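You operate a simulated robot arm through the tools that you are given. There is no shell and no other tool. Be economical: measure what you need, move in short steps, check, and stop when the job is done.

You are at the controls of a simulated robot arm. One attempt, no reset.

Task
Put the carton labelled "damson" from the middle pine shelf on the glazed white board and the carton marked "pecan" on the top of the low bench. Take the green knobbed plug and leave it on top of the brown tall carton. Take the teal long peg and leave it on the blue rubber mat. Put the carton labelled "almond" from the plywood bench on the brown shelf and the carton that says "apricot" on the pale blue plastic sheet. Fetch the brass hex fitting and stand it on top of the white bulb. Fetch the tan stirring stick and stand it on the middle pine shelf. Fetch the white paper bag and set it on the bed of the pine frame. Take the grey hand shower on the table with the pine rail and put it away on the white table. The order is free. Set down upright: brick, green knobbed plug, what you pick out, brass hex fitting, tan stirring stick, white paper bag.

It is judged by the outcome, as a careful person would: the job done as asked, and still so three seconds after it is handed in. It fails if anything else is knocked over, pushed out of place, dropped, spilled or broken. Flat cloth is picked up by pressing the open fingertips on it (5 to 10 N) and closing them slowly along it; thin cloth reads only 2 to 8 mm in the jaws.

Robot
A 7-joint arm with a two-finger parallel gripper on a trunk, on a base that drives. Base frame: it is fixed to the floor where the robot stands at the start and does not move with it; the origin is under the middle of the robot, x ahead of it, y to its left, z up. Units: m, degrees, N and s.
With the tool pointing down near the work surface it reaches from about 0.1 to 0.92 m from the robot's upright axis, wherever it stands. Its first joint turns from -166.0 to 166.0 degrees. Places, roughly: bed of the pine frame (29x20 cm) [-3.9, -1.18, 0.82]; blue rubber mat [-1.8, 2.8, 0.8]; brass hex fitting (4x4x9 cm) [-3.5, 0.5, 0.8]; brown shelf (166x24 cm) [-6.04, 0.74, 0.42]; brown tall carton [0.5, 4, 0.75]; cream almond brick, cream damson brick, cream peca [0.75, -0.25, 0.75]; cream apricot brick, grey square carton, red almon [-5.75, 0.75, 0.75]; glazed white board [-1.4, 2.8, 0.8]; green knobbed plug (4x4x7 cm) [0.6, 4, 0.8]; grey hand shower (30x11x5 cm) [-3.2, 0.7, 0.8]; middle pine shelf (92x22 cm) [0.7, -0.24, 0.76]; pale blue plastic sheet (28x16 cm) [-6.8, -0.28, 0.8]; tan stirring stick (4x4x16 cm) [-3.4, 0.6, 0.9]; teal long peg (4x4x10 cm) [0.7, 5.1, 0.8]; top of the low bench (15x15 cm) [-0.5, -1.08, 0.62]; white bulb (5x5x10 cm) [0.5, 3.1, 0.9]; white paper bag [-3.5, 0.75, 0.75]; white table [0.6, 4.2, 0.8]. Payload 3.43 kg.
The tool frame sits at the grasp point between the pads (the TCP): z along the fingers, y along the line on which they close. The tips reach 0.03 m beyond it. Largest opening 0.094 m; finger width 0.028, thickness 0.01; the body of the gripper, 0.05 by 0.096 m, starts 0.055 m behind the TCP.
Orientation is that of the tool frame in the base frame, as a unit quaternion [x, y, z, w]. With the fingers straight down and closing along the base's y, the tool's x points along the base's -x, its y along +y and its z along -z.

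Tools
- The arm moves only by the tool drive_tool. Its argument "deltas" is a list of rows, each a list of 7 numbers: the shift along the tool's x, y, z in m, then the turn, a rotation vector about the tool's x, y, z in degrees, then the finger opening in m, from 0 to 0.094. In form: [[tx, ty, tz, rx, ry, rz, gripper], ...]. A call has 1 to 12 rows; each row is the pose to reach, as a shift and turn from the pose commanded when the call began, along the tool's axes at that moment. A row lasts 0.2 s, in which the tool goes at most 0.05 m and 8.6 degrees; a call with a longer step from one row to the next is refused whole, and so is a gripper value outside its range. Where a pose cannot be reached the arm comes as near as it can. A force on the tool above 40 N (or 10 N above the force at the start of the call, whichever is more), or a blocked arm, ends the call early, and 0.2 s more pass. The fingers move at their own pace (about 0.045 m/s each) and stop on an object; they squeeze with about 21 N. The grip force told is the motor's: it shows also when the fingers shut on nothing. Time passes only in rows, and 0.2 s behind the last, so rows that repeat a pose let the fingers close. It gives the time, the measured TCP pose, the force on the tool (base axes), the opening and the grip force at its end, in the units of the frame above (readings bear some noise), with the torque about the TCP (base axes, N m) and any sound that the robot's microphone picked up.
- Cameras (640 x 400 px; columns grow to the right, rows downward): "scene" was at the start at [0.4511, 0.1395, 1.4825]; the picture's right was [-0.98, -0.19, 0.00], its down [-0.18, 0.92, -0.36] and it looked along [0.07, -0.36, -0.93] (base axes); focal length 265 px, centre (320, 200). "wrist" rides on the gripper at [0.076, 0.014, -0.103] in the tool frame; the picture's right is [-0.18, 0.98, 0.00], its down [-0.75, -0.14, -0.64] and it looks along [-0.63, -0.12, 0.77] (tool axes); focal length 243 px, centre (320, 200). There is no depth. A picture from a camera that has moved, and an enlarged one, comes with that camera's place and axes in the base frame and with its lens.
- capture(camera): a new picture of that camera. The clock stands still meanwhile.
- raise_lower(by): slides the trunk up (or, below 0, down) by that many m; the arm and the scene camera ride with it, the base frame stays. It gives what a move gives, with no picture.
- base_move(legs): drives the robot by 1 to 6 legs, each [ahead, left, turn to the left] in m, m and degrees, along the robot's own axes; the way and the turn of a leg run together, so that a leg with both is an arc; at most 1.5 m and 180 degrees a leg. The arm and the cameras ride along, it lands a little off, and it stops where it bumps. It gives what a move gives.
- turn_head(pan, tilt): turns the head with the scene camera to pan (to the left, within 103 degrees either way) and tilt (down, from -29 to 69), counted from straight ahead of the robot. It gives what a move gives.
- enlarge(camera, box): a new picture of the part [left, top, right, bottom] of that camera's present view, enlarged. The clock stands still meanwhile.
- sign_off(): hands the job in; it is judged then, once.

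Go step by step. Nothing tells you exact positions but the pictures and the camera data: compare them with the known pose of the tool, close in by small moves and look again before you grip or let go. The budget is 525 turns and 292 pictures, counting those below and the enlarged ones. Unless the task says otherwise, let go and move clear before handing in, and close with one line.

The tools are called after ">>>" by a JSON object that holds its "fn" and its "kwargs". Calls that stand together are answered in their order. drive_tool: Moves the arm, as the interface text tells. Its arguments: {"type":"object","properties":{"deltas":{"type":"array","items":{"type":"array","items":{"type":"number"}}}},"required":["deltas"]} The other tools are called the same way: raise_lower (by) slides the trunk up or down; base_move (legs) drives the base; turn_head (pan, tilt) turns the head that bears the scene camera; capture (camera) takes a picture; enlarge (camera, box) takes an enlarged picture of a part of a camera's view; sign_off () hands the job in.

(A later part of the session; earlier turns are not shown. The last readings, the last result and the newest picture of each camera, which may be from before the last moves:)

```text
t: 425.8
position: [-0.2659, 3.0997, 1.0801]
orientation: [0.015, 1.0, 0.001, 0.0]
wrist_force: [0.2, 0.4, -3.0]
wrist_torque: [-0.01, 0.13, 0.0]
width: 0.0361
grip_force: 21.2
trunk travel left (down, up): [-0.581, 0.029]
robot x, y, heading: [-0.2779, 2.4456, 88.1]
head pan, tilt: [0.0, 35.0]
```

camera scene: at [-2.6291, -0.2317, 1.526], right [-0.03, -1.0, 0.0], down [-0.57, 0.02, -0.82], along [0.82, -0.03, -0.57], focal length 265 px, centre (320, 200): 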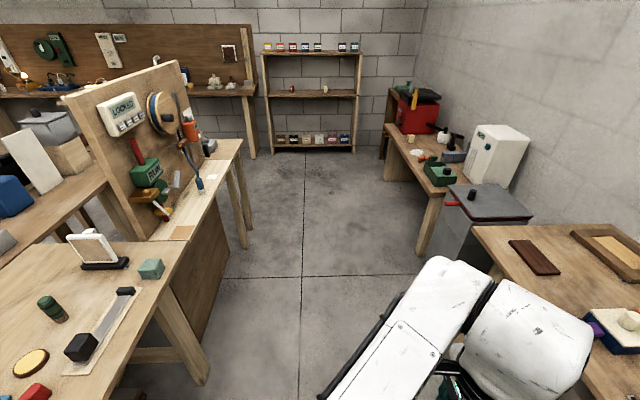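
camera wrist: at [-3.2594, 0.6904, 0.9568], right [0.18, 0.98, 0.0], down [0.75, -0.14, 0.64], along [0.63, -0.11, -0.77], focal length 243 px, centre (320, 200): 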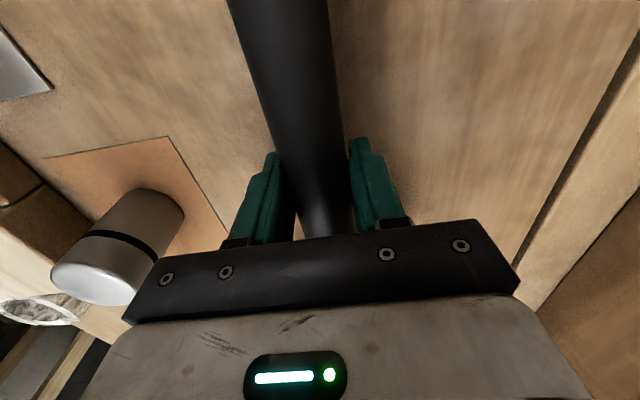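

>>> {"fn": "base_move", "kwargs": {"legs": [[1.4, 0.15, 1.5], [0.5, 0, 0], [0, 0, -90]]}}

>>> {"fn": "turn_head", "kwargs": {"pan": 0, "tilt": 50}}

>>> {"fn": "capture", "kwargs": {"camera": "scene"}}

```text
t: 439.2
position: [0.2679, 4.3211, 1.0811]
orientation: [0.723, 0.69, 0.001, 0.001]
wrist_force: [0.6, -0.4, -2.7]
wrist_torque: [0.11, -0.07, -0.03]
width: 0.0362
grip_force: 21.0
trunk travel left (down, up): [-0.581, 0.029]
robot x, y, heading: [-0.3871, 4.3445, -2.8]
head pan, tilt: [0.0, 35.0]
```

```text
t: 440.0
position: [0.2679, 4.3209, 1.0804]
orientation: [0.724, 0.69, 0.001, 0.001]
wrist_force: [0.0, 0.5, -2.9]
wrist_torque: [0.15, 0.02, 0.03]
width: 0.0359
grip_force: 20.8
trunk travel left (down, up): [-0.581, 0.029]
robot x, y, heading: [-0.3823, 4.342, -2.7]
head pan, tilt: [0.0, 50.0]
```

```text
175 pictures are left
camera scene: at [0.1397, 4.5113, 1.5044], right [-0.05, -1.0, 0.0], down [-0.76, 0.04, -0.64], along [0.64, -0.03, -0.77], focal length 265 px, centre (320, 200)
```

scene: 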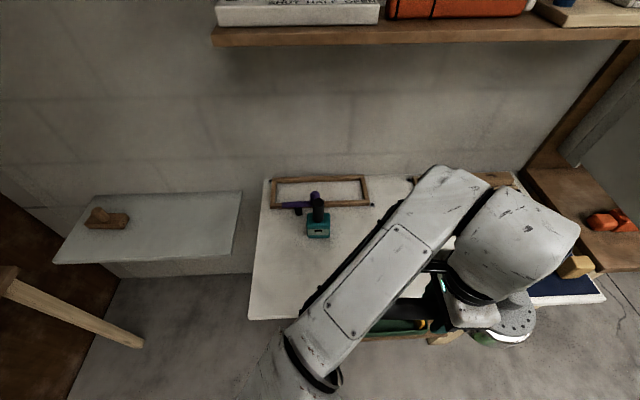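

>>> {"fn": "base_move", "kwargs": {"legs": [[0.1, 0.08, 2.7]]}}

>>> {"fn": "drive_tool", "kwargs": {"deltas": [[0, 0, 0, 0, 0, 0, 0.01]]}}

>>> {"fn": "capture", "kwargs": {"camera": "wrist"}}

```text
t: 441.2
position: [0.372, 4.4297, 1.0801]
orientation: [0.707, 0.708, 0.001, 0.0]
wrist_force: [0.2, -0.6, -3.5]
wrist_torque: [0.14, -0.02, 0.02]
width: 0.0358
grip_force: 21.4
trunk travel left (down, up): [-0.581, 0.029]
robot x, y, heading: [-0.2815, 4.4225, -0.2]
head pan, tilt: [0.0, 50.0]
```

```text
t: 441.6
position: [0.3701, 4.4307, 1.0808]
orientation: [0.706, 0.708, 0.001, 0.001]
wrist_force: [0.3, 0.5, -2.4]
wrist_torque: [0.11, -0.02, 0.01]
width: 0.0361
grip_force: 20.4
trunk travel left (down, up): [-0.581, 0.029]
robot x, y, heading: [-0.2832, 4.4226, -0.2]
head pan, tilt: [0.0, 50.0]
```

```text
174 pictures are left
camera wrist: at [0.3851, 4.5079, 1.1839], right [0.98, -0.18, 0.0], down [-0.14, -0.75, 0.64], along [-0.12, -0.63, -0.77], focal length 243 px, centre (320, 200)
```

wrist: 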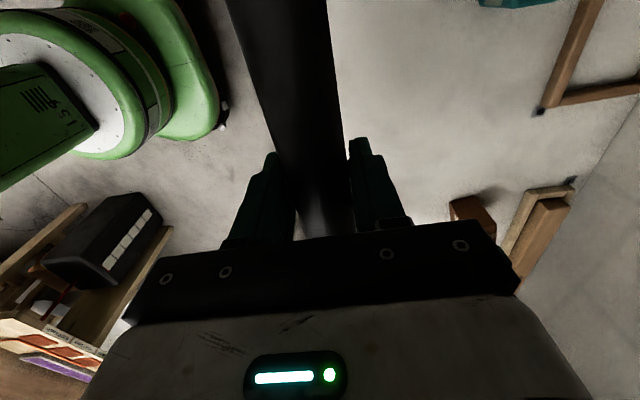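

>>> {"fn": "drive_tool", "kwargs": {"deltas": [[0, 0.03, 0, 0, 0, 0, 0.01], [-0.005, 0.06, 0.01, 0, 0, 0, 0.01], [-0.01, 0.085, 0.03, 0, 0, 0, 0.01], [-0.01, 0.085, 0.07, 0, 0, 0, 0.01], [-0.01, 0.085, 0.11, 0, 0, 0, 0.01], [-0.01, 0.085, 0.14, 0, 0, 0, 0.01], [-0.01, 0.085, 0.14, 0, 0, 0, 0.01]]}}

>>> {"fn": "turn_head", "kwargs": {"pan": 10, "tilt": 60}}

>>> {"fn": "capture", "kwargs": {"camera": "scene"}}

>>> {"fn": "capture", "kwargs": {"camera": "wrist"}}

```text
t: 443.2
position: [0.456, 4.4205, 0.9428]
orientation: [0.706, 0.708, 0.0, 0.001]
wrist_force: [-0.4, -0.1, -3.2]
wrist_torque: [0.13, 0.01, 0.06]
width: 0.0362
grip_force: 20.6
trunk travel left (down, up): [-0.581, 0.029]
robot x, y, heading: [-0.2842, 4.4197, 0.0]
head pan, tilt: [0.0, 50.0]
```

```text
t: 444.0
position: [0.4563, 4.4216, 0.9437]
orientation: [0.707, 0.708, 0.0, 0.001]
wrist_force: [0.1, -0.7, -3.5]
wrist_torque: [0.13, 0.0, 0.0]
width: 0.036
grip_force: 20.6
trunk travel left (down, up): [-0.581, 0.029]
robot x, y, heading: [-0.2854, 4.4171, -0.2]
head pan, tilt: [10.0, 60.0]
```

```text
173 pictures are left
camera scene: at [0.2226, 4.626, 1.4918], right [0.17, -0.98, 0.0], down [-0.85, -0.15, -0.5], along [0.49, 0.09, -0.87], focal length 265 px, centre (320, 200)
```

scene: 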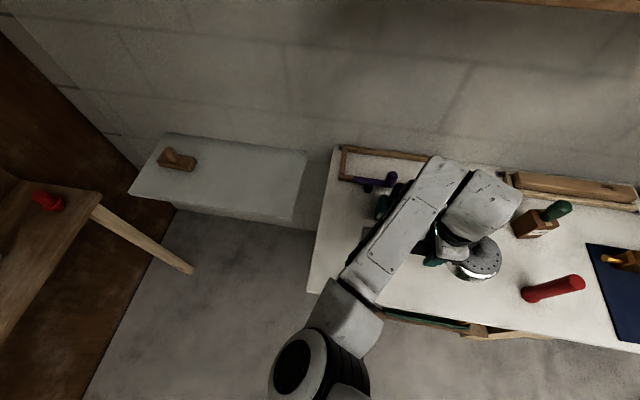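

```text
172 pictures are left
camera wrist: at [0.4706, 4.4987, 1.0462], right [0.98, -0.18, 0.0], down [-0.14, -0.75, 0.64], along [-0.12, -0.63, -0.77], focal length 243 px, centre (320, 200)
```

wrist: 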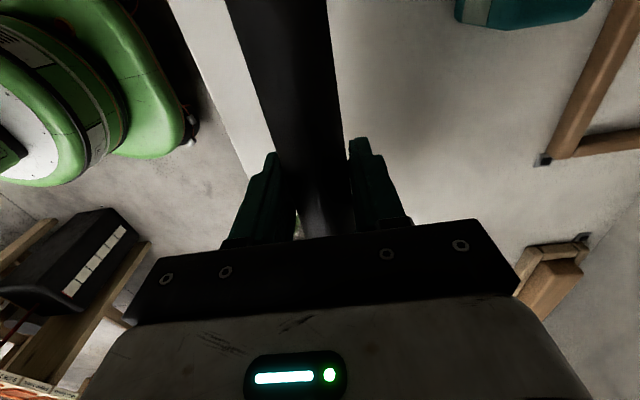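

There's room. I'll shift 2 cm further onto the table and descend.

>>> {"fn": "drive_tool", "kwargs": {"deltas": [[0, 0.01, 0.03, 0, 0, 0, 0.01], [0, 0.02, 0.06, 0, 0, 0, 0.01], [0, 0.02, 0.088, 0, 0, 0, 0.01], [0, 0.02, 0.088, 0, 0, 0, 0.01]]}}

>>> {"fn": "drive_tool", "kwargs": {"deltas": [[0, 0, 0.004, 0, 0, 0, 0.01], [0, 0, 0.008, 0, 0, 0, 0.01], [0, 0, 0.008, 0, 0, 0, 0.01]]}}

>>> {"fn": "drive_tool", "kwargs": {"deltas": [[0, 0, 0.002, 0, 0, 0, 0.01], [0, 0, 0.004, 0, 0, 0, 0.01], [0, 0, 0.004, 0, 0, 0, 0.01]]}}

```text
t: 445.0
position: [0.4763, 4.4226, 0.8562]
orientation: [0.707, 0.707, 0.0, 0.001]
wrist_force: [-0.3, 0.2, -3.4]
wrist_torque: [0.12, -0.04, 0.01]
width: 0.0363
grip_force: 21.5
trunk travel left (down, up): [-0.581, 0.029]
robot x, y, heading: [-0.2853, 4.4203, -0.2]
head pan, tilt: [10.0, 60.0]
```

```text
t: 445.8
position: [0.4775, 4.4221, 0.8475]
orientation: [0.706, 0.708, 0.001, 0.0]
wrist_force: [-0.1, -0.8, -3.2]
wrist_torque: [0.13, -0.04, 0.02]
width: 0.036
grip_force: 21.5
trunk travel left (down, up): [-0.581, 0.029]
robot x, y, heading: [-0.2839, 4.4194, -0.1]
head pan, tilt: [10.0, 60.0]
```

```text
t: 446.6
position: [0.4768, 4.4213, 0.8425]
orientation: [0.707, 0.708, 0.0, 0.001]
wrist_force: [0.4, -0.1, -2.5]
wrist_torque: [0.09, -0.02, 0.01]
width: 0.0358
grip_force: 21.1
trunk travel left (down, up): [-0.581, 0.029]
robot x, y, heading: [-0.2851, 4.42, -0.0]
head pan, tilt: [10.0, 60.0]
```

>>> {"fn": "drive_tool", "kwargs": {"deltas": [[0, 0, 0.002, 0, 0, 0, 0.01], [0, 0, 0.004, 0, 0, 0, 0.01], [0, 0, 0.004, 0, 0, 0, 0.01]]}}

>>> {"fn": "capture", "kwargs": {"camera": "wrist"}}

```text
t: 447.4
position: [0.4769, 4.4204, 0.8372]
orientation: [0.706, 0.708, 0.0, 0.0]
wrist_force: [-0.5, 0.0, -3.1]
wrist_torque: [0.13, -0.01, -0.05]
width: 0.0361
grip_force: 21.1
trunk travel left (down, up): [-0.581, 0.029]
robot x, y, heading: [-0.2839, 4.418, -0.1]
head pan, tilt: [10.0, 60.0]
```

```text
171 pictures are left
camera wrist: at [0.4907, 4.4984, 0.9405], right [0.98, -0.18, 0.0], down [-0.14, -0.75, 0.64], along [-0.12, -0.63, -0.77], focal length 243 px, centre (320, 200)
```

wrist: 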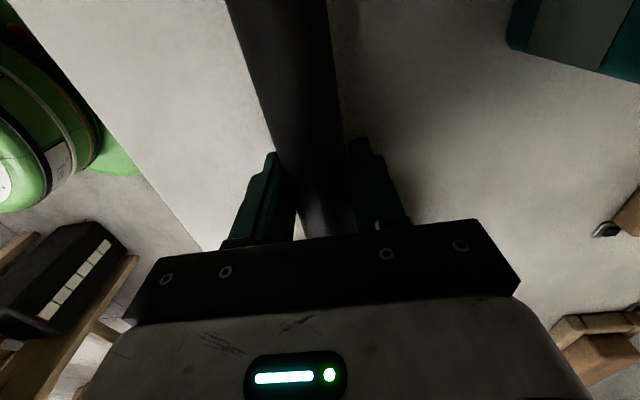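

>>> {"fn": "drive_tool", "kwargs": {"deltas": [[0, 0, 0.0015, 0, 0, 0, 0.01], [0, 0, 0.003, 0, 0, 0, 0.01], [0, 0, 0.003, 0, 0, 0, 0.01]]}}

>>> {"fn": "drive_tool", "kwargs": {"deltas": [[0, 0, 0.001, 0, 0, 0, 0.01], [0, 0, 0.002, 0, 0, 0, 0.01], [0, 0, 0.002, 0, 0, 0, 0.01]]}}

```text
t: 448.2
position: [0.4765, 4.4214, 0.8338]
orientation: [0.706, 0.708, 0.001, 0.001]
wrist_force: [0.4, 1.7, 2.2]
wrist_torque: [-0.63, 0.0, 0.01]
width: 0.0361
grip_force: 20.9
trunk travel left (down, up): [-0.581, 0.029]
robot x, y, heading: [-0.2836, 4.4208, 0.2]
head pan, tilt: [10.0, 60.0]
```

```text
t: 449.0
position: [0.4776, 4.4215, 0.8322]
orientation: [0.707, 0.707, 0.0, 0.0]
wrist_force: [-2.6, 2.5, 12.8]
wrist_torque: [-0.02, 0.06, -0.05]
width: 0.0362
grip_force: 21.2
trunk travel left (down, up): [-0.581, 0.029]
robot x, y, heading: [-0.2814, 4.4206, -0.0]
head pan, tilt: [10.0, 60.0]
```

Contact, level at z 0.832. Releasing and rising.

>>> {"fn": "drive_tool", "kwargs": {"deltas": [[0, 0, -0.001, 0, 0, 0, 0.05], [0, 0, -0.001, 0, 0, 0, 0.07], [0, 0, -0.001, 0, 0, 0, 0.07], [0, 0, -0.03, 0, 0, 0, 0.07], [0, 0, -0.07, 0, 0, 0, 0.07], [0, 0, -0.11, 0, 0, 0, 0.07], [0, 0, -0.15, 0, 0, 0, 0.07], [0, 0, -0.19, 0, 0, 0, 0.07], [0, 0, -0.22, 0, 0, 0, 0.07]]}}

>>> {"fn": "base_move", "kwargs": {"legs": [[-0.2, 0, 0]]}}

>>> {"fn": "turn_head", "kwargs": {"pan": -15, "tilt": 45}}

>>> {"fn": "capture", "kwargs": {"camera": "scene"}}

```text
t: 451.0
position: [0.4735, 4.4212, 1.0541]
orientation: [0.707, 0.707, -0.001, 0.0]
wrist_force: [0.4, -0.5, -0.5]
wrist_torque: [-0.05, 0.02, 0.0]
width: 0.0699
grip_force: 0.1
trunk travel left (down, up): [-0.581, 0.029]
robot x, y, heading: [-0.2831, 4.4185, -0.0]
head pan, tilt: [10.0, 60.0]
```

```text
t: 452.6
position: [0.2734, 4.416, 1.0545]
orientation: [0.709, 0.706, 0.0, 0.001]
wrist_force: [-1.6, -0.1, -0.8]
wrist_torque: [-0.01, 0.01, 0.01]
width: 0.0699
grip_force: 0.1
trunk travel left (down, up): [-0.581, 0.029]
robot x, y, heading: [-0.4834, 4.4159, -0.4]
head pan, tilt: [10.0, 60.0]
```

```text
t: 453.4
position: [0.2725, 4.4173, 1.0537]
orientation: [0.709, 0.706, 0.001, 0.001]
wrist_force: [0.0, 0.5, 0.1]
wrist_torque: [0.0, 0.0, 0.03]
width: 0.0698
grip_force: 0.1
trunk travel left (down, up): [-0.581, 0.029]
robot x, y, heading: [-0.4811, 4.4198, -0.4]
head pan, tilt: [-15.0, 45.0]
```

```text
170 pictures are left
camera scene: at [0.036, 4.5906, 1.5113], right [-0.26, -0.96, 0.0], down [-0.68, 0.19, -0.71], along [0.68, -0.19, -0.71], focal length 265 px, centre (320, 200)
```

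scene: 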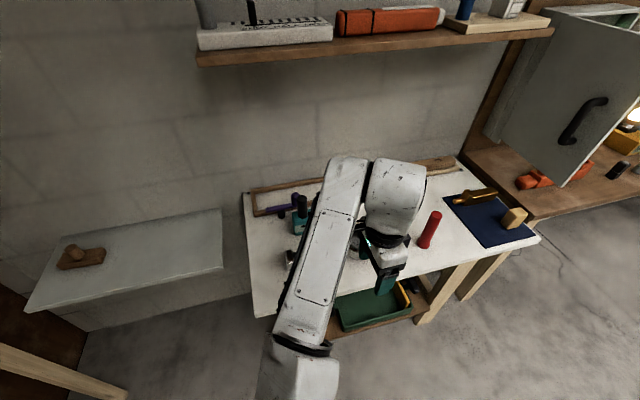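

The shower lies on the white table. I'll turn the tool back, retract the arm, and return south to fetch the stick.

>>> {"fn": "drive_tool", "kwargs": {"deltas": [[0, -0.02, 0, 0, 0, -8.5, 0.07], [0, -0.04, 0, 0, 0, -17, 0.07], [0, -0.06, 0, 0, 0, -25.5, 0.07], [0, -0.08, 0, 0, 0, -34, 0.07], [0, -0.1, 0, 0, 0, -42.5, 0.07], [0, -0.12, 0, 0, 0, -51, 0.07], [0, -0.14, 0, 0, 0, -59.5, 0.07], [0, -0.16, 0, 0, 0, -68, 0.07], [0, -0.18, 0, 0, 0, -76, 0.07], [0, -0.2, 0, 0, 0, -84, 0.07], [0, -0.22, 0, 0, 0, -90, 0.07], [0, -0.22, 0, 0, 0, -90, 0.07]]}}

>>> {"fn": "base_move", "kwargs": {"legs": [[0, -1.45, 0], [0, -1.45, 0]]}}

>>> {"fn": "turn_head", "kwargs": {"pan": 60, "tilt": 25}}

>>> {"fn": "capture", "kwargs": {"camera": "scene"}}

```text
t: 456.0
position: [0.0526, 4.4176, 1.0533]
orientation: [0.002, 1.0, 0.0, 0.001]
wrist_force: [0.6, -0.1, 0.4]
wrist_torque: [-0.01, 0.01, 0.01]
width: 0.0699
grip_force: 0.0
trunk travel left (down, up): [-0.581, 0.029]
robot x, y, heading: [-0.4816, 4.4241, -0.2]
head pan, tilt: [-15.0, 45.0]
```

```text
t: 470.1
position: [-0.01, 1.4923, 1.0529]
orientation: [0.028, 1.0, 0.0, 0.001]
wrist_force: [0.1, -0.2, 0.0]
wrist_torque: [0.0, 0.01, -0.01]
width: 0.0702
grip_force: 0.0
trunk travel left (down, up): [-0.581, 0.029]
robot x, y, heading: [-0.542, 1.5199, -3.0]
head pan, tilt: [-15.0, 45.0]
```

```text
t: 471.5
position: [-0.0096, 1.4928, 1.0532]
orientation: [0.027, 1.0, 0.0, 0.001]
wrist_force: [0.2, 0.1, 0.4]
wrist_torque: [0.0, -0.01, 0.0]
width: 0.0698
grip_force: 0.2
trunk travel left (down, up): [-0.581, 0.029]
robot x, y, heading: [-0.5447, 1.5245, -3.1]
head pan, tilt: [60.0, 25.0]
```

```text
169 pictures are left
camera scene: at [-0.044, 1.7681, 1.5419], right [0.84, -0.55, 0.0], down [-0.23, -0.35, -0.91], along [0.5, 0.76, -0.42], focal length 265 px, centre (320, 200)
```

scene: 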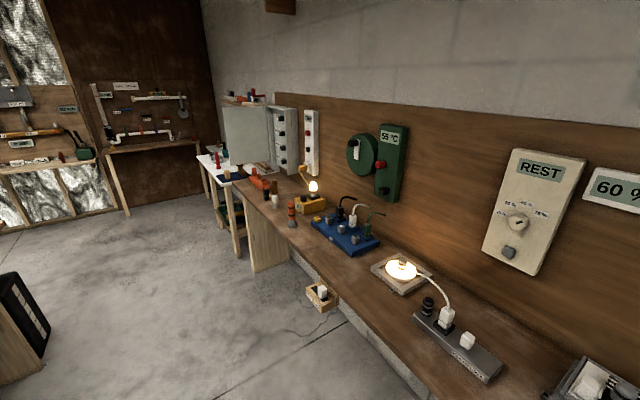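

>>> {"fn": "base_move", "kwargs": {"legs": [[0.15, 0, 3.1], [0, -1.45, 0], [0, -0.43, 0]]}}

```text
t: 481.8
position: [0.1212, -0.343, 1.0525]
orientation: [0.005, 1.0, -0.001, 0.001]
wrist_force: [0.1, -0.7, -0.9]
wrist_torque: [0.0, -0.01, -0.06]
width: 0.0701
grip_force: 0.0
trunk travel left (down, up): [-0.581, 0.029]
robot x, y, heading: [-0.4155, -0.3371, -0.7]
head pan, tilt: [60.0, 25.0]
```

>>> {"fn": "base_move", "kwargs": {"legs": [[-1.48, -0.04, 0.7], [-1.5, 0, 0]]}}

>>> {"fn": "base_move", "kwargs": {"legs": [[0, 0, 90]]}}

>>> {"fn": "turn_head", "kwargs": {"pan": 0, "tilt": 50}}

>>> {"fn": "capture", "kwargs": {"camera": "scene"}}

```text
t: 496.2
position: [-2.8587, -0.2971, 1.0545]
orientation: [0.022, 1.0, 0.0, 0.001]
wrist_force: [0.3, -1.1, 0.4]
wrist_torque: [0.03, -0.03, 0.01]
width: 0.07
grip_force: 0.1
trunk travel left (down, up): [-0.581, 0.029]
robot x, y, heading: [-3.3942, -0.2743, -3.0]
head pan, tilt: [60.0, 25.0]
```

```text
t: 500.4
position: [-3.3657, 0.2622, 1.053]
orientation: [-0.687, 0.727, 0.001, 0.002]
wrist_force: [-0.2, 0.5, -0.4]
wrist_torque: [-0.02, 0.0, -0.07]
width: 0.0701
grip_force: 0.2
trunk travel left (down, up): [-0.581, 0.029]
robot x, y, heading: [-3.3981, -0.271, 86.8]
head pan, tilt: [60.0, 25.0]
```

```text
t: 501.7
position: [-3.3643, 0.2621, 1.0542]
orientation: [-0.686, 0.727, 0.001, 0.001]
wrist_force: [-0.4, 0.5, -0.5]
wrist_torque: [0.01, -0.01, 0.0]
width: 0.07
grip_force: 0.2
trunk travel left (down, up): [-0.581, 0.029]
robot x, y, heading: [-3.3925, -0.2732, 86.7]
head pan, tilt: [0.0, 50.0]
```

```text
168 pictures are left
camera scene: at [-3.5612, 0.2557, 1.5045], right [1.0, -0.06, 0.0], down [-0.04, -0.76, -0.64], along [0.04, 0.64, -0.77], focal length 265 px, centre (320, 200)
```

scene: 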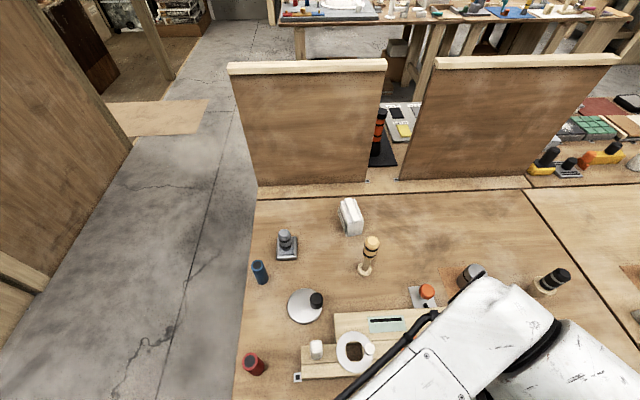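

The stick stands at about (-3.412, 0.58). I'll move closer and tilt the tool 45°, since it has to go under the shelf later.

>>> {"fn": "base_move", "kwargs": {"legs": [[0.1, 0, 3.2]]}}

>>> {"fn": "drive_tool", "kwargs": {"deltas": [[0, 0, 0.01, 0, -7.5, 0, 0.08], [0, 0, 0.02, 0, -15, 0, 0.08], [0, 0, 0.03, 0, -22.5, 0, 0.08], [0, 0, 0.03, 0, -30, 0, 0.08], [0, 0, 0.03, 0, -37.5, 0, 0.08], [0, 0, 0.03, 0, -45, 0, 0.08], [0, 0, 0.03, 0, -45, 0, 0.08]]}}

>>> {"fn": "capture", "kwargs": {"camera": "wrist"}}

```text
t: 502.9
position: [-3.3927, 0.3682, 1.054]
orientation: [-0.707, 0.707, 0.001, 0.0]
wrist_force: [0.6, -1.1, 0.7]
wrist_torque: [0.01, 0.01, -0.01]
width: 0.0701
grip_force: 0.1
trunk travel left (down, up): [-0.581, 0.029]
robot x, y, heading: [-3.3912, -0.1716, 90.0]
head pan, tilt: [0.0, 50.0]
```

```text
t: 504.4
position: [-3.3489, 0.4027, 0.9815]
orientation: [0.653, -0.652, -0.272, -0.272]
wrist_force: [0.1, -0.1, -0.8]
wrist_torque: [-0.01, 0.01, 0.0]
width: 0.0801
grip_force: 0.1
out of reach, approached as far as the arm can: row 2, 3, 4, 5, 6, 7
trunk travel left (down, up): [-0.581, 0.029]
robot x, y, heading: [-3.3923, -0.1711, 90.0]
head pan, tilt: [0.0, 50.0]
```

```text
167 pictures are left
camera wrist: at [-3.3625, 0.2784, 1.0011], right [-0.98, 0.13, 0.13], down [0.14, 0.08, 0.99], along [0.12, 0.99, -0.09], focal length 243 px, centre (320, 200)
```

wrist: 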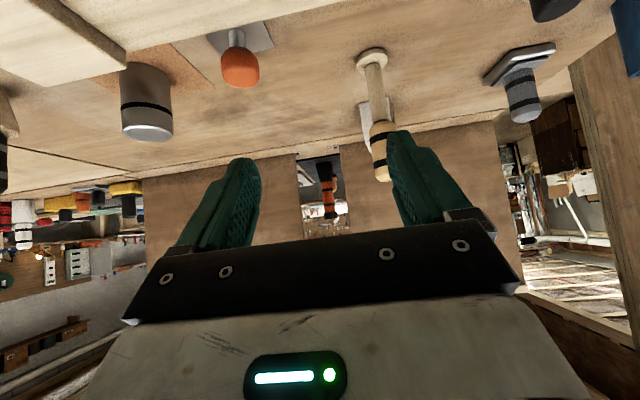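

The stick's head spans z 0.88 to 0.955, so I'll grip it by the head at z about 0.912 to keep its top clear of the hand. First I'll align and move partway.

>>> {"fn": "drive_tool", "kwargs": {"deltas": [[0.005, 0.03, 0.03, 0, 0, 0, 0.08], [0.01, 0.06, 0.06, 0, 0, 0, 0.08], [0.0141, 0.063, 0.085, 0, 0, 0, 0.08], [-0.01, 0.063, 0.11, 0, 0, 0, 0.08], [-0.02, 0.063, 0.12, 0, 0, 0, 0.08], [-0.02, 0.063, 0.12, 0, 0, 0, 0.08]]}}

>>> {"fn": "capture", "kwargs": {"camera": "wrist"}}

```text
t: 505.9
position: [-3.413, 0.5003, 0.9132]
orientation: [-0.653, 0.654, 0.27, 0.271]
wrist_force: [0.2, -0.1, -0.1]
wrist_torque: [0.0, 0.02, -0.01]
width: 0.0801
grip_force: 0.0
trunk travel left (down, up): [-0.581, 0.029]
robot x, y, heading: [-3.3921, -0.168, 89.9]
head pan, tilt: [0.0, 50.0]
```

```text
166 pictures are left
camera wrist: at [-3.4273, 0.3759, 0.9322], right [-0.98, 0.13, 0.13], down [0.14, 0.08, 0.99], along [0.12, 0.99, -0.09], focal length 243 px, centre (320, 200)
```

wrist: 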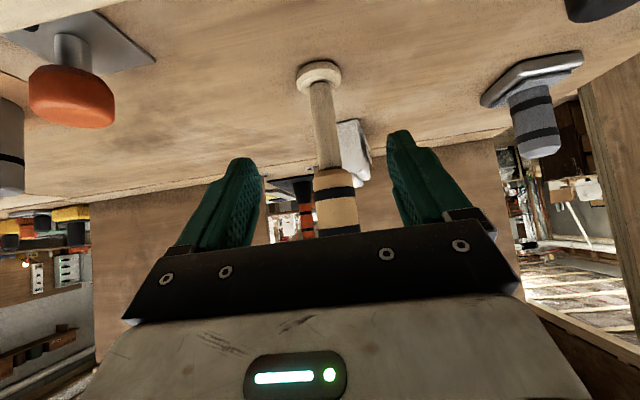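

>>> {"fn": "drive_tool", "kwargs": {"deltas": [[-0.02, 0.001, 0.02, 0, 0, 0, 0.08], [-0.042, 0.002, 0.042, 0, 0, 0, 0.08], [-0.06, 0.002, 0.06, 0, 0, 0, 0.08], [-0.06, 0.002, 0.06, 0, 0, 0, 0.08], [-0.06, 0.002, 0.06, 0, 0, 0, 0.015], [-0.06, 0.002, 0.06, 0, 0, 0, 0.015], [-0.06, 0.002, 0.06, 0, 0, 0, 0.015], [-0.06, 0.002, 0.06, 0, 0, 0, 0.015], [-0.06, 0.002, 0.06, 0, 0, 0, 0.015]]}}

>>> {"fn": "capture", "kwargs": {"camera": "wrist"}}

```text
t: 507.9
position: [-3.4141, 0.5874, 0.9124]
orientation: [0.653, -0.653, -0.271, -0.271]
wrist_force: [-0.2, 0.0, 0.4]
wrist_torque: [-0.01, 0.0, -0.03]
width: 0.0376
grip_force: 21.2
trunk travel left (down, up): [-0.581, 0.029]
robot x, y, heading: [-3.3911, -0.165, 90.1]
head pan, tilt: [0.0, 50.0]
```

```text
165 pictures are left
camera wrist: at [-3.429, 0.4618, 0.9325], right [-0.98, 0.13, 0.13], down [0.14, 0.08, 0.99], along [0.12, 0.99, -0.09], focal length 243 px, centre (320, 200)
```

wrist: 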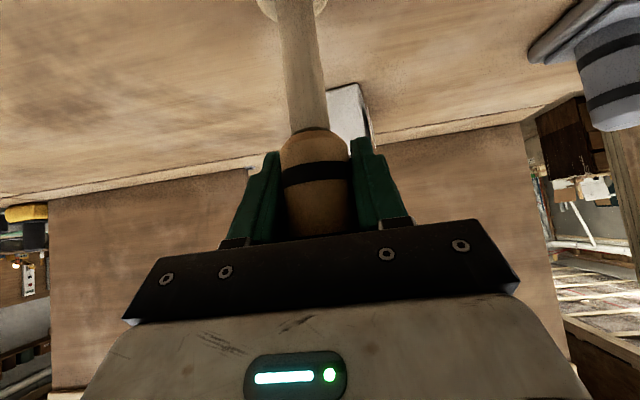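

The stick is gripped. I'll lift, draw back over the rail, back off and turn east.

>>> {"fn": "drive_tool", "kwargs": {"deltas": [[-0.025, 0, -0.025, 0, 0, 0, 0.015], [-0.0495, 0, -0.0495, 0, 0, 0, 0.015], [-0.07, 0, -0.07, 0, 0, 0, 0.015], [-0.04, 0, -0.1, 0, 0, 0, 0.015], [-0.01, 0, -0.13, 0, 0, 0, 0.015], [0.02, 0, -0.16, 0, 0, 0, 0.015], [0.05, 0, -0.19, 0, 0, 0, 0.015], [0.05, 0, -0.19, 0, 0, 0, 0.015]]}}

>>> {"fn": "base_move", "kwargs": {"legs": [[-0.25, 0, 0], [0, 0, -90]]}}

>>> {"fn": "capture", "kwargs": {"camera": "wrist"}}

```text
t: 509.6
position: [-3.4137, 0.4562, 1.0118]
orientation: [-0.653, 0.653, 0.271, 0.271]
wrist_force: [-0.4, -0.2, -1.4]
wrist_torque: [0.0, -0.02, 0.0]
width: 0.0377
grip_force: 20.9
out of reach, approached as far as the arm can: row 7, 8
trunk travel left (down, up): [-0.581, 0.029]
robot x, y, heading: [-3.3915, -0.1681, 90.1]
head pan, tilt: [0.0, 50.0]
```

```text
t: 515.3
position: [-2.7674, -0.4051, 1.0122]
orientation: [0.005, 0.923, -0.002, 0.384]
wrist_force: [0.1, 0.3, -0.3]
wrist_torque: [-0.01, -0.02, 0.01]
width: 0.0373
grip_force: 21.3
trunk travel left (down, up): [-0.581, 0.029]
robot x, y, heading: [-3.3933, -0.4184, -0.5]
head pan, tilt: [0.0, 50.0]
```

```text
164 pictures are left
camera wrist: at [-2.8942, -0.3869, 1.031], right [0.14, 0.98, 0.13], down [0.08, -0.14, 0.99], along [0.99, -0.13, -0.09], focal length 243 px, centre (320, 200)
```

wrist: 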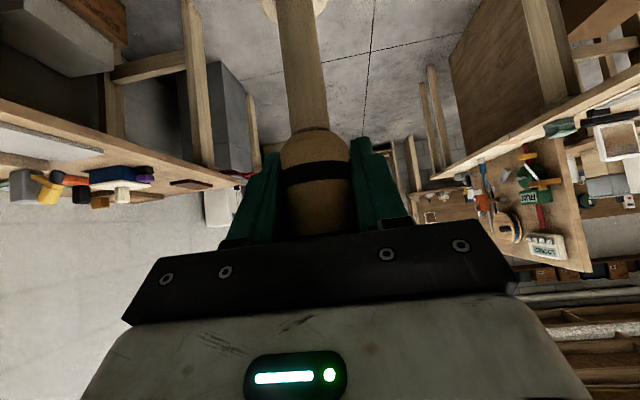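

>>> {"fn": "base_move", "kwargs": {"legs": [[1.48, 0.0, 0.5], [1.45, 0.05, 0]]}}

>>> {"fn": "turn_head", "kwargs": {"pan": -20, "tilt": 30}}

>>> {"fn": "capture", "kwargs": {"camera": "scene"}}

>>> {"fn": "capture", "kwargs": {"camera": "wrist"}}

```text
t: 529.3
position: [0.1117, -0.3305, 1.0118]
orientation: [0.0, 0.924, 0.0, 0.383]
wrist_force: [-0.2, 0.2, -1.1]
wrist_torque: [0.01, 0.0, -0.01]
width: 0.0377
grip_force: 20.6
trunk travel left (down, up): [-0.581, 0.029]
robot x, y, heading: [-0.5108, -0.3526, 0.1]
head pan, tilt: [0.0, 50.0]
```

```text
t: 530.1
position: [0.1149, -0.3301, 1.0117]
orientation: [-0.001, 0.924, 0.0, 0.383]
wrist_force: [-0.8, 0.9, -0.7]
wrist_torque: [-0.01, -0.03, -0.03]
width: 0.0373
grip_force: 21.2
trunk travel left (down, up): [-0.581, 0.029]
robot x, y, heading: [-0.5104, -0.3526, -0.1]
head pan, tilt: [-20.0, 30.0]
```

```text
163 pictures are left
camera scene: at [0.0148, -0.1888, 1.5339], right [-0.34, -0.94, 0.0], down [-0.47, 0.17, -0.87], along [0.81, -0.29, -0.5], focal length 265 px, centre (320, 200)
```

scene: 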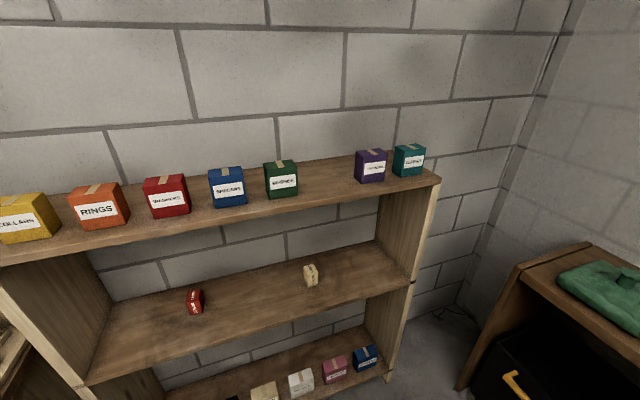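

```text
162 pictures are left
camera wrist: at [-0.0129, -0.315, 1.031], right [0.13, 0.98, 0.13], down [0.08, -0.14, 0.99], along [0.99, -0.12, -0.09], focal length 243 px, centre (320, 200)
```

wrist: 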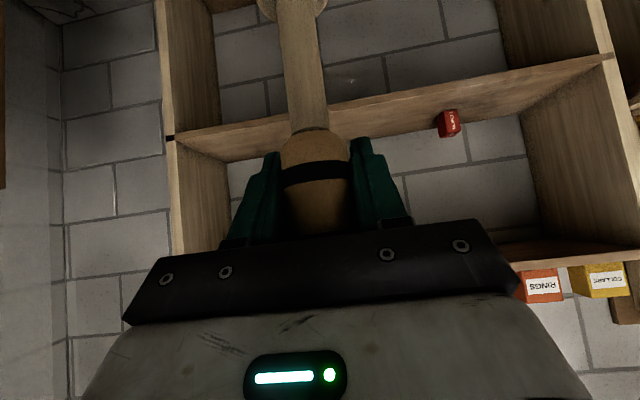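

The shelf between almond and the red lemon carton is free; I'll aim for (0.655, -0.20). Lower and drive up to the shelf.

>>> {"fn": "raise_lower", "kwargs": {"by": -0.1}}

>>> {"fn": "base_move", "kwargs": {"legs": [[0.27, 0.13, 0]]}}

>>> {"fn": "capture", "kwargs": {"camera": "wrist"}}

```text
t: 531.4
position: [0.1142, -0.3306, 0.9112]
orientation: [-0.001, 0.924, 0.0, 0.383]
wrist_force: [-0.1, -0.4, -0.9]
wrist_torque: [0.01, 0.01, 0.0]
width: 0.0373
grip_force: 20.8
trunk travel left (down, up): [-0.481, 0.129]
robot x, y, heading: [-0.5131, -0.3526, -0.1]
head pan, tilt: [-20.0, 30.0]
```

```text
t: 533.5
position: [0.389, -0.204, 0.9117]
orientation: [0.001, 0.923, -0.001, 0.384]
wrist_force: [-0.2, -1.8, 0.0]
wrist_torque: [0.01, 0.0, -0.02]
width: 0.037
grip_force: 21.0
trunk travel left (down, up): [-0.481, 0.129]
robot x, y, heading: [-0.2342, -0.2275, -0.2]
head pan, tilt: [-20.0, 30.0]
```

```text
161 pictures are left
camera wrist: at [0.2623, -0.1881, 0.931], right [0.13, 0.98, 0.13], down [0.08, -0.14, 0.99], along [0.99, -0.12, -0.09], focal length 243 px, centre (320, 200)
```

wrist: 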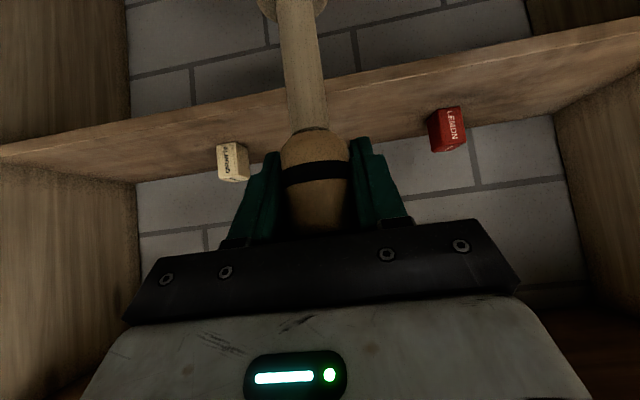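

>>> {"fn": "drive_tool", "kwargs": {"deltas": [[-0.03, 0, 0.03, 0, 0, 0, 0.015], [-0.06, 0, 0.06, 0, 0, 0, 0.015], [-0.09, 0, 0.09, 0, 0, 0, 0.015], [-0.12, 0, 0.12, 0, 0, 0, 0.015], [-0.15, 0, 0.15, 0, 0, 0, 0.015], [-0.175, 0, 0.175, 0, 0, 0, 0.015], [-0.188, 0, 0.188, 0, 0, 0, 0.015], [-0.188, 0, 0.188, 0, 0, 0, 0.015]]}}

>>> {"fn": "capture", "kwargs": {"camera": "wrist"}}

>>> {"fn": "capture", "kwargs": {"camera": "scene"}}

```text
t: 535.3
position: [0.6565, -0.2036, 0.9134]
orientation: [0.0, 0.923, 0.0, 0.384]
wrist_force: [0.2, 0.3, -0.1]
wrist_torque: [0.04, -0.01, 0.01]
width: 0.0374
grip_force: 20.8
trunk travel left (down, up): [-0.481, 0.129]
robot x, y, heading: [-0.2334, -0.2233, -0.4]
head pan, tilt: [-20.0, 30.0]
```

```text
160 pictures are left
camera wrist: at [0.5302, -0.189, 0.9316], right [0.13, 0.98, 0.13], down [0.08, -0.14, 0.99], along [0.99, -0.12, -0.09], focal length 243 px, centre (320, 200)
```

wrist: 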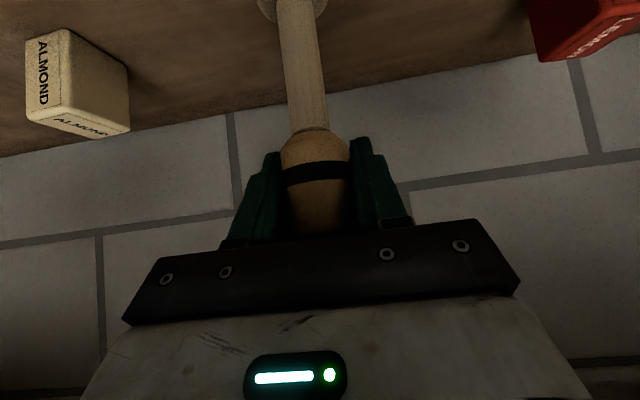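

```text
159 pictures are left
camera scene: at [0.2904, -0.0621, 1.4339], right [-0.34, -0.94, 0.0], down [-0.47, 0.17, -0.87], along [0.81, -0.3, -0.5], focal length 265 px, centre (320, 200)
```

scene: 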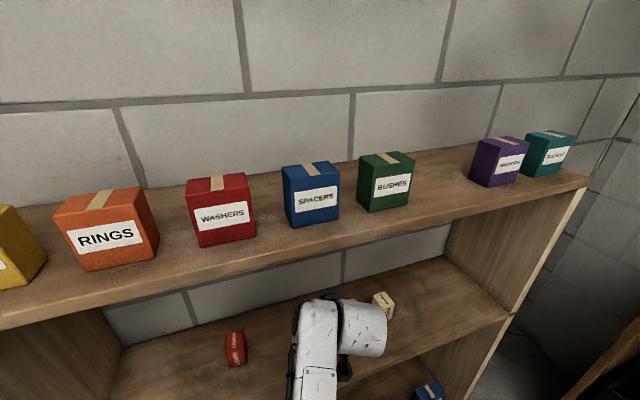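

>>> {"fn": "drive_tool", "kwargs": {"deltas": [[0.01, 0, 0.01, 0, 0, 0, 0.015], [0.0205, 0, 0.0205, 0, 0, 0, 0.015], [0.0205, 0, 0.0205, 0, 0, 0, 0.015]]}}

>>> {"fn": "drive_tool", "kwargs": {"deltas": [[0.0015, 0, 0.0015, 0, 0, 0, 0.015], [0.0028, 0, 0.0028, 0, 0, 0, 0.015], [0.0028, 0, 0.0028, 0, 0, 0, 0.015]]}}

```text
t: 536.1
position: [0.6565, -0.2062, 0.8847]
orientation: [0.0, 0.924, 0.0, 0.383]
wrist_force: [0.7, 0.5, -0.4]
wrist_torque: [-0.04, 0.0, -0.01]
width: 0.0375
grip_force: 21.1
trunk travel left (down, up): [-0.481, 0.129]
robot x, y, heading: [-0.2346, -0.2204, -0.3]
head pan, tilt: [-20.0, 30.0]
```

```text
t: 536.9
position: [0.6547, -0.2045, 0.8811]
orientation: [0.001, 0.924, -0.001, 0.383]
wrist_force: [0.2, 0.8, -1.0]
wrist_torque: [-0.03, -0.04, 0.0]
width: 0.0373
grip_force: 21.2
trunk travel left (down, up): [-0.481, 0.129]
robot x, y, heading: [-0.2357, -0.2255, -0.1]
head pan, tilt: [-20.0, 30.0]
```

>>> {"fn": "drive_tool", "kwargs": {"deltas": [[0.0015, 0, 0.0015, 0, 0, 0, 0.015], [0.0028, 0, 0.0028, 0, 0, 0, 0.015], [0.0028, 0, 0.0028, 0, 0, 0, 0.015]]}}

>>> {"fn": "drive_tool", "kwargs": {"deltas": [[0.001, 0, 0.001, 0, 0, 0, 0.015], [0.0018, 0, 0.0018, 0, 0, 0, 0.015], [0.0018, 0, 0.0018, 0, 0, 0, 0.015]]}}

>>> {"fn": "capture", "kwargs": {"camera": "wrist"}}

```text
t: 537.7
position: [0.6549, -0.2044, 0.8753]
orientation: [0.0, 0.923, 0.0, 0.384]
wrist_force: [0.5, 0.3, -0.9]
wrist_torque: [0.01, 0.0, 0.01]
width: 0.037
grip_force: 20.8
trunk travel left (down, up): [-0.481, 0.129]
robot x, y, heading: [-0.238, -0.2269, -0.1]
head pan, tilt: [-20.0, 30.0]
```

```text
t: 538.5
position: [0.6555, -0.2031, 0.8723]
orientation: [0.0, 0.923, -0.001, 0.385]
wrist_force: [-0.6, -1.0, 13.1]
wrist_torque: [-0.08, 0.29, -0.01]
width: 0.0371
grip_force: 21.1
trunk travel left (down, up): [-0.481, 0.129]
robot x, y, heading: [-0.2372, -0.2247, -0.2]
head pan, tilt: [-20.0, 30.0]
```

```text
158 pictures are left
camera wrist: at [0.5289, -0.1887, 0.8923], right [0.13, 0.98, 0.13], down [0.07, -0.14, 0.99], along [0.99, -0.12, -0.09], focal length 243 px, centre (320, 200)
```

wrist: 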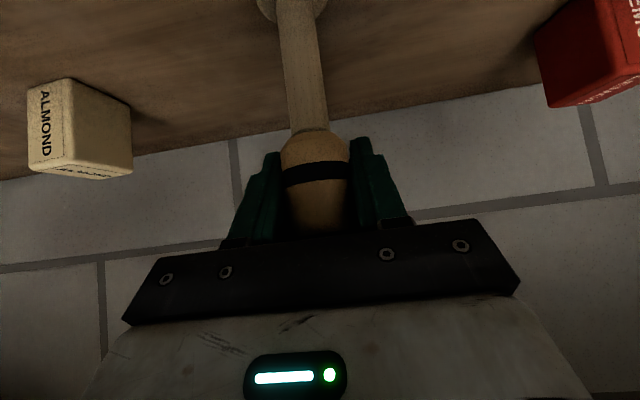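

Contact. I'll ease off, open and withdraw.

>>> {"fn": "drive_tool", "kwargs": {"deltas": [[-0.0007, 0, -0.0007, 0, 0, 0, 0.05], [-0.0007, 0, -0.0007, 0, 0, 0, 0.08], [-0.0007, 0, -0.0007, 0, 0, 0, 0.08], [0.01, 0, -0.012, 0, 0, 0, 0.08], [0.025, 0, -0.035, 0, 0, 0, 0.08], [0.05, 0, -0.07, 0, 0, 0, 0.08], [0.075, 0, -0.105, 0, 0, 0, 0.08], [0.105, 0, -0.14, 0, 0, 0, 0.08], [0.13, 0, -0.17, 0, 0, 0, 0.08], [0.13, 0, -0.17, 0, 0, 0, 0.08]]}}

>>> {"fn": "capture", "kwargs": {"camera": "wrist"}}

```text
t: 540.7
position: [0.4433, -0.2033, 0.9005]
orientation: [0.0, 0.924, 0.0, 0.383]
wrist_force: [-0.1, 0.0, 1.2]
wrist_torque: [-0.04, 0.0, 0.0]
width: 0.0803
grip_force: 0.1
trunk travel left (down, up): [-0.481, 0.129]
robot x, y, heading: [-0.2349, -0.2249, 0.0]
head pan, tilt: [-20.0, 30.0]
```

```text
157 pictures are left
camera wrist: at [0.3155, -0.1875, 0.9197], right [0.13, 0.98, 0.13], down [0.08, -0.14, 0.99], along [0.99, -0.12, -0.09], focal length 243 px, centre (320, 200)
```

wrist: 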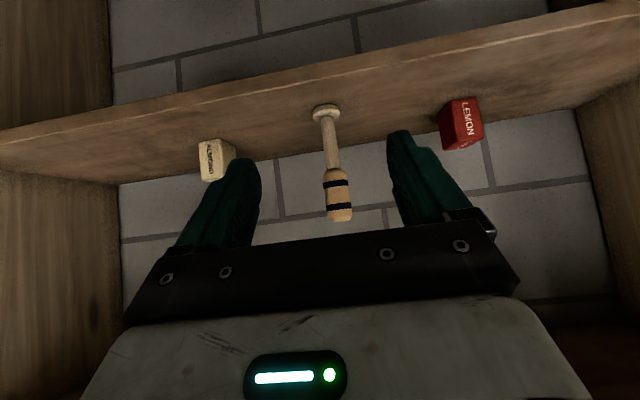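

The stick stands on the shelf. Next the paper bag: raise and go back west.

>>> {"fn": "raise_lower", "kwargs": {"by": 0.12}}

>>> {"fn": "base_move", "kwargs": {"legs": [[-0.25, -0.15, 0], [-1.46, 0, 0], [-1.45, 0, 0]]}}

>>> {"fn": "base_move", "kwargs": {"legs": [[0, 0, 90]]}}

>>> {"fn": "turn_head", "kwargs": {"pan": 0, "tilt": 45}}

>>> {"fn": "capture", "kwargs": {"camera": "scene"}}

```text
t: 542.2
position: [0.4428, -0.2039, 1.0203]
orientation: [0.001, 0.923, -0.001, 0.384]
wrist_force: [0.4, -0.3, -0.2]
wrist_torque: [-0.03, 0.01, 0.0]
width: 0.0802
grip_force: 0.0
trunk travel left (down, up): [-0.601, 0.009]
robot x, y, heading: [-0.2341, -0.2254, 0.0]
head pan, tilt: [-20.0, 30.0]
```

```text
t: 557.9
position: [-2.7313, -0.3195, 1.0199]
orientation: [0.015, 0.923, -0.007, 0.384]
wrist_force: [-0.4, -0.1, 0.0]
wrist_torque: [0.02, 0.01, 0.03]
width: 0.0801
grip_force: 0.0
trunk travel left (down, up): [-0.601, 0.009]
robot x, y, heading: [-3.4102, -0.3223, -1.9]
head pan, tilt: [-20.0, 30.0]
```

```text
t: 562.2
position: [-3.4261, 0.3574, 1.0208]
orientation: [-0.651, 0.655, 0.271, 0.272]
wrist_force: [0.9, 0.0, 0.4]
wrist_torque: [0.01, 0.0, 0.0]
width: 0.08
grip_force: 0.0
trunk travel left (down, up): [-0.601, 0.009]
robot x, y, heading: [-3.4099, -0.3177, 89.2]
head pan, tilt: [-20.0, 30.0]
```

```text
t: 563.0
position: [-3.4275, 0.3589, 1.0201]
orientation: [-0.651, 0.655, 0.271, 0.272]
wrist_force: [0.2, 0.3, 0.5]
wrist_torque: [-0.02, -0.01, -0.01]
width: 0.0801
grip_force: 0.2
trunk travel left (down, up): [-0.601, 0.009]
robot x, y, heading: [-3.4095, -0.3207, 89.6]
head pan, tilt: [0.0, 45.0]
```

```text
156 pictures are left
camera scene: at [-3.6025, 0.2044, 1.5314], right [1.0, -0.01, 0.0], down [-0.01, -0.71, -0.71], along [0.01, 0.71, -0.71], focal length 265 px, centre (320, 200)
```

scene: 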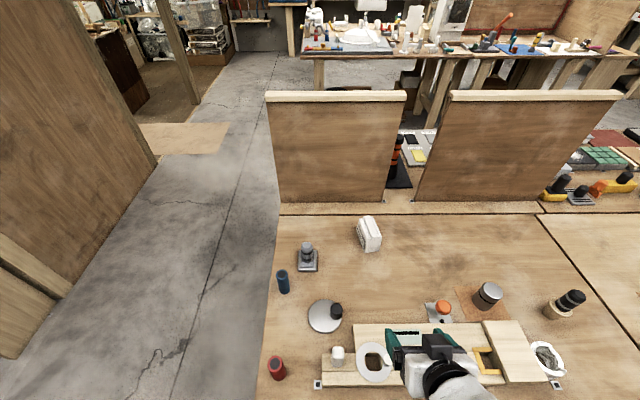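

>>> {"fn": "enlarge", "kwargs": {"camera": "scene", "box": [330, 200, 410, 260]}}

```text
6.67 times, centred on (370, 230) of scene
camera zoom: at [-3.6025, 0.2044, 1.5314], right [1.0, -0.01, 0.0], down [-0.01, -0.71, -0.71], along [0.01, 0.71, -0.71], focal length 1766 px, centre (-13, 0)
```

zoom: 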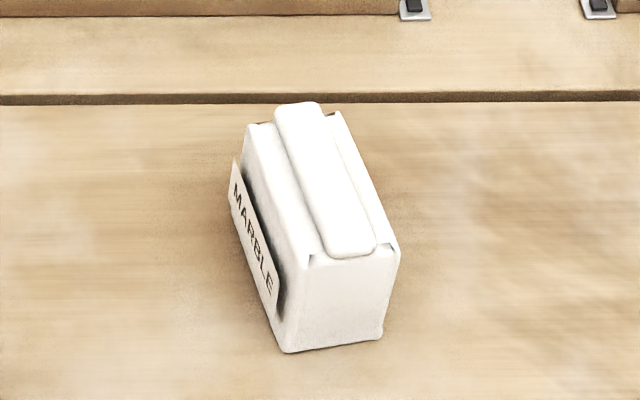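

The bag sits at about (-3.435, 0.74), turned some 11°, 47 mm wide and about 0.885 high at its fold. I'll drive in and set the tool vertical.

>>> {"fn": "base_move", "kwargs": {"legs": [[0.2, 0, 0]]}}

>>> {"fn": "drive_tool", "kwargs": {"deltas": [[0.01, 0, 0.01, 0, 7.5, 0, 0.08], [0.02, 0, 0.02, 0, 15, 0, 0.08], [0.03, 0, 0.03, 0, 22.5, 0, 0.08], [0.035, 0, 0.035, 0, 30, 0, 0.08], [0.035, 0, 0.035, 0, 37.5, 0, 0.08], [0.035, 0, 0.035, 0, 45, 0, 0.08], [0.035, 0, 0.035, 0, 45, 0, 0.08]]}}

>>> {"fn": "capture", "kwargs": {"camera": "wrist"}}

```text
t: 564.6
position: [-3.4267, 0.5562, 1.0198]
orientation: [-0.651, 0.655, 0.27, 0.272]
wrist_force: [-0.2, -0.1, 0.0]
wrist_torque: [0.02, 0.01, 0.03]
width: 0.0798
grip_force: 0.1
trunk travel left (down, up): [-0.601, 0.009]
robot x, y, heading: [-3.4073, -0.1184, 89.7]
head pan, tilt: [0.0, 45.0]
```

```text
t: 566.2
position: [-3.4339, 0.512, 0.9349]
orientation: [-0.702, 0.712, 0.012, -0.014]
wrist_force: [0.3, 0.1, -0.6]
wrist_torque: [-0.01, 0.02, 0.01]
width: 0.0799
grip_force: 0.0
out of reach, approached as far as the arm can: row 6
trunk travel left (down, up): [-0.601, 0.009]
robot x, y, heading: [-3.4096, -0.1219, 89.5]
head pan, tilt: [0.0, 45.0]
```

```text
154 pictures are left
camera wrist: at [-3.4449, 0.4378, 1.039], right [-0.98, 0.2, 0.04], down [0.18, 0.75, 0.63], along [0.1, 0.63, -0.77], focal length 243 px, centre (320, 200)
```

wrist: 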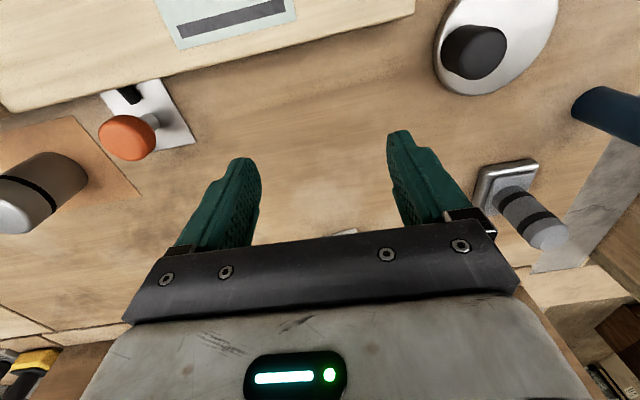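

>>> {"fn": "drive_tool", "kwargs": {"deltas": [[-0.03, 0, -0.02, 0, 0, 0, 0.094], [-0.07, 0, -0.025, 0, 0, 0, 0.094], [-0.11, 0, -0.025, 0, 0, -4, 0.094], [-0.15, 0, -0.025, 0, 0, -11, 0.094], [-0.18, 0, -0.025, 0, 0, -11, 0.094], [-0.18, 0, -0.025, 0, 0, -11, 0.094]]}}

>>> {"fn": "capture", "kwargs": {"camera": "wrist"}}

```text
t: 567.6
position: [-3.4271, 0.7345, 0.9965]
orientation: [0.77, -0.637, -0.001, -0.001]
wrist_force: [0.5, -0.4, -0.3]
wrist_torque: [-0.01, 0.03, 0.02]
width: 0.0939
grip_force: 0.1
out of reach, approached as far as the arm can: row 1
trunk travel left (down, up): [-0.601, 0.009]
robot x, y, heading: [-3.4077, -0.1208, 89.5]
head pan, tilt: [0.0, 45.0]
```

```text
153 pictures are left
camera wrist: at [-3.4266, 0.658, 1.1001], right [-1.0, 0.0, 0.0], down [0.0, 0.77, 0.64], along [0.0, 0.64, -0.77], focal length 243 px, centre (320, 200)
```

wrist: 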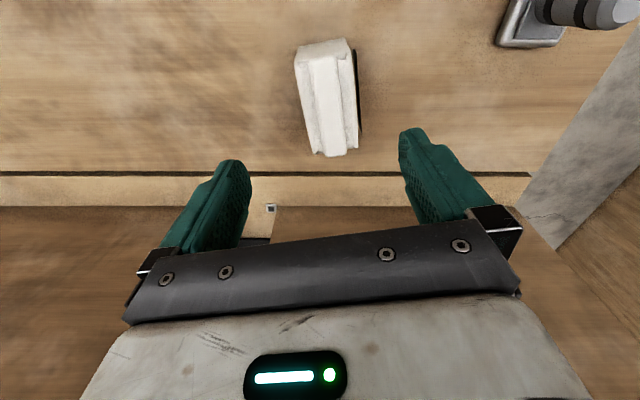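

Aligned within 3°. I'll centre over the bag and descend partway.

>>> {"fn": "drive_tool", "kwargs": {"deltas": [[-0.0055, 0.01, 0.03, 0, 0, 0, 0.094], [-0.0055, 0.01, 0.07, 0, 0, 0, 0.094], [-0.0055, 0.01, 0.1, 0, 0, 0, 0.094], [-0.0055, 0.01, 0.1, 0, 0, 0, 0.094]]}}

>>> {"fn": "capture", "kwargs": {"camera": "wrist"}}

```text
t: 568.6
position: [-3.4381, 0.7392, 0.8955]
orientation: [0.77, -0.638, -0.001, 0.0]
wrist_force: [0.6, 0.1, 0.8]
wrist_torque: [0.02, 0.0, -0.01]
width: 0.0941
grip_force: 0.0
trunk travel left (down, up): [-0.601, 0.009]
robot x, y, heading: [-3.4092, -0.122, 89.9]
head pan, tilt: [0.0, 45.0]
```

```text
152 pictures are left
camera wrist: at [-3.4372, 0.6621, 0.9989], right [-1.0, 0.0, 0.0], down [0.0, 0.77, 0.64], along [0.0, 0.64, -0.77], focal length 243 px, centre (320, 200)
```

wrist: 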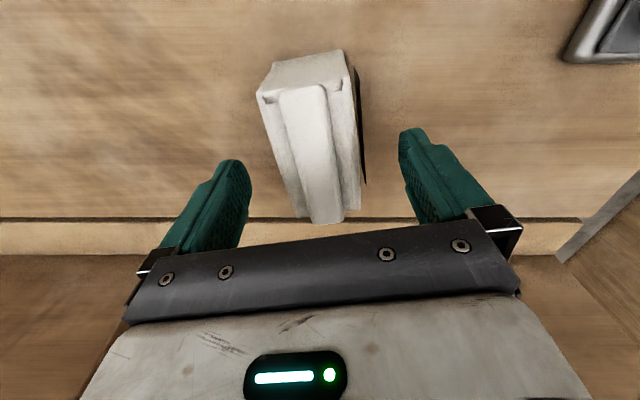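

>>> {"fn": "drive_tool", "kwargs": {"deltas": [[0, -0.002, 0.02, 0, 0, 0, 0.094], [0, -0.002, 0.04, 0, 0, 0, 0.094], [0, -0.002, 0.05, 0, 0, 0, 0.094], [0, -0.002, 0.05, 0, 0, 0, 0.094]]}}

>>> {"fn": "drive_tool", "kwargs": {"deltas": [[0, 0, 0, 0, 0, 0, 0.03], [0, 0, 0, 0, 0, 0, 0.03], [0, 0, 0, 0, 0, 0, 0.03], [0, 0, 0, 0, 0, 0, 0.03], [0, 0, 0, 0, 0, 0, 0.03]]}}

>>> {"fn": "capture", "kwargs": {"camera": "wrist"}}

```text
t: 569.6
position: [-3.4345, 0.7408, 0.8478]
orientation: [0.77, -0.638, 0.0, 0.0]
wrist_force: [-0.5, -0.7, 0.6]
wrist_torque: [-0.02, 0.02, 0.03]
width: 0.094
grip_force: 0.0
trunk travel left (down, up): [-0.601, 0.009]
robot x, y, heading: [-3.4081, -0.1217, 89.6]
head pan, tilt: [0.0, 45.0]
```

```text
t: 570.8
position: [-3.4353, 0.7401, 0.8468]
orientation: [0.769, -0.639, -0.001, -0.001]
wrist_force: [-1.0, 0.3, 0.2]
wrist_torque: [-0.06, 0.07, -0.06]
width: 0.0593
grip_force: 21.1
trunk travel left (down, up): [-0.601, 0.009]
robot x, y, heading: [-3.4126, -0.1242, 89.5]
head pan, tilt: [0.0, 45.0]
```

```text
151 pictures are left
camera wrist: at [-3.4346, 0.6633, 0.9507], right [-1.0, 0.0, 0.0], down [0.0, 0.77, 0.64], along [0.0, 0.64, -0.77], focal length 243 px, centre (320, 200)
```

wrist: 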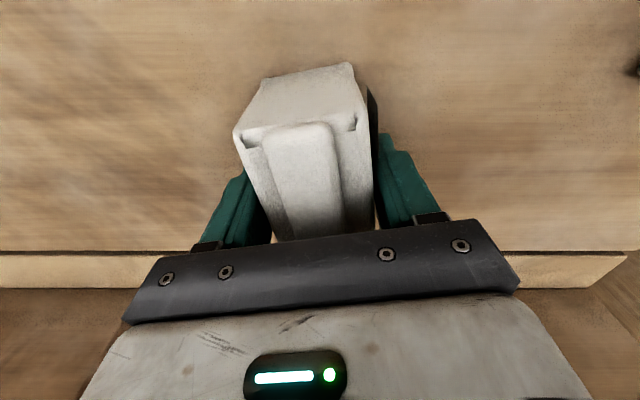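

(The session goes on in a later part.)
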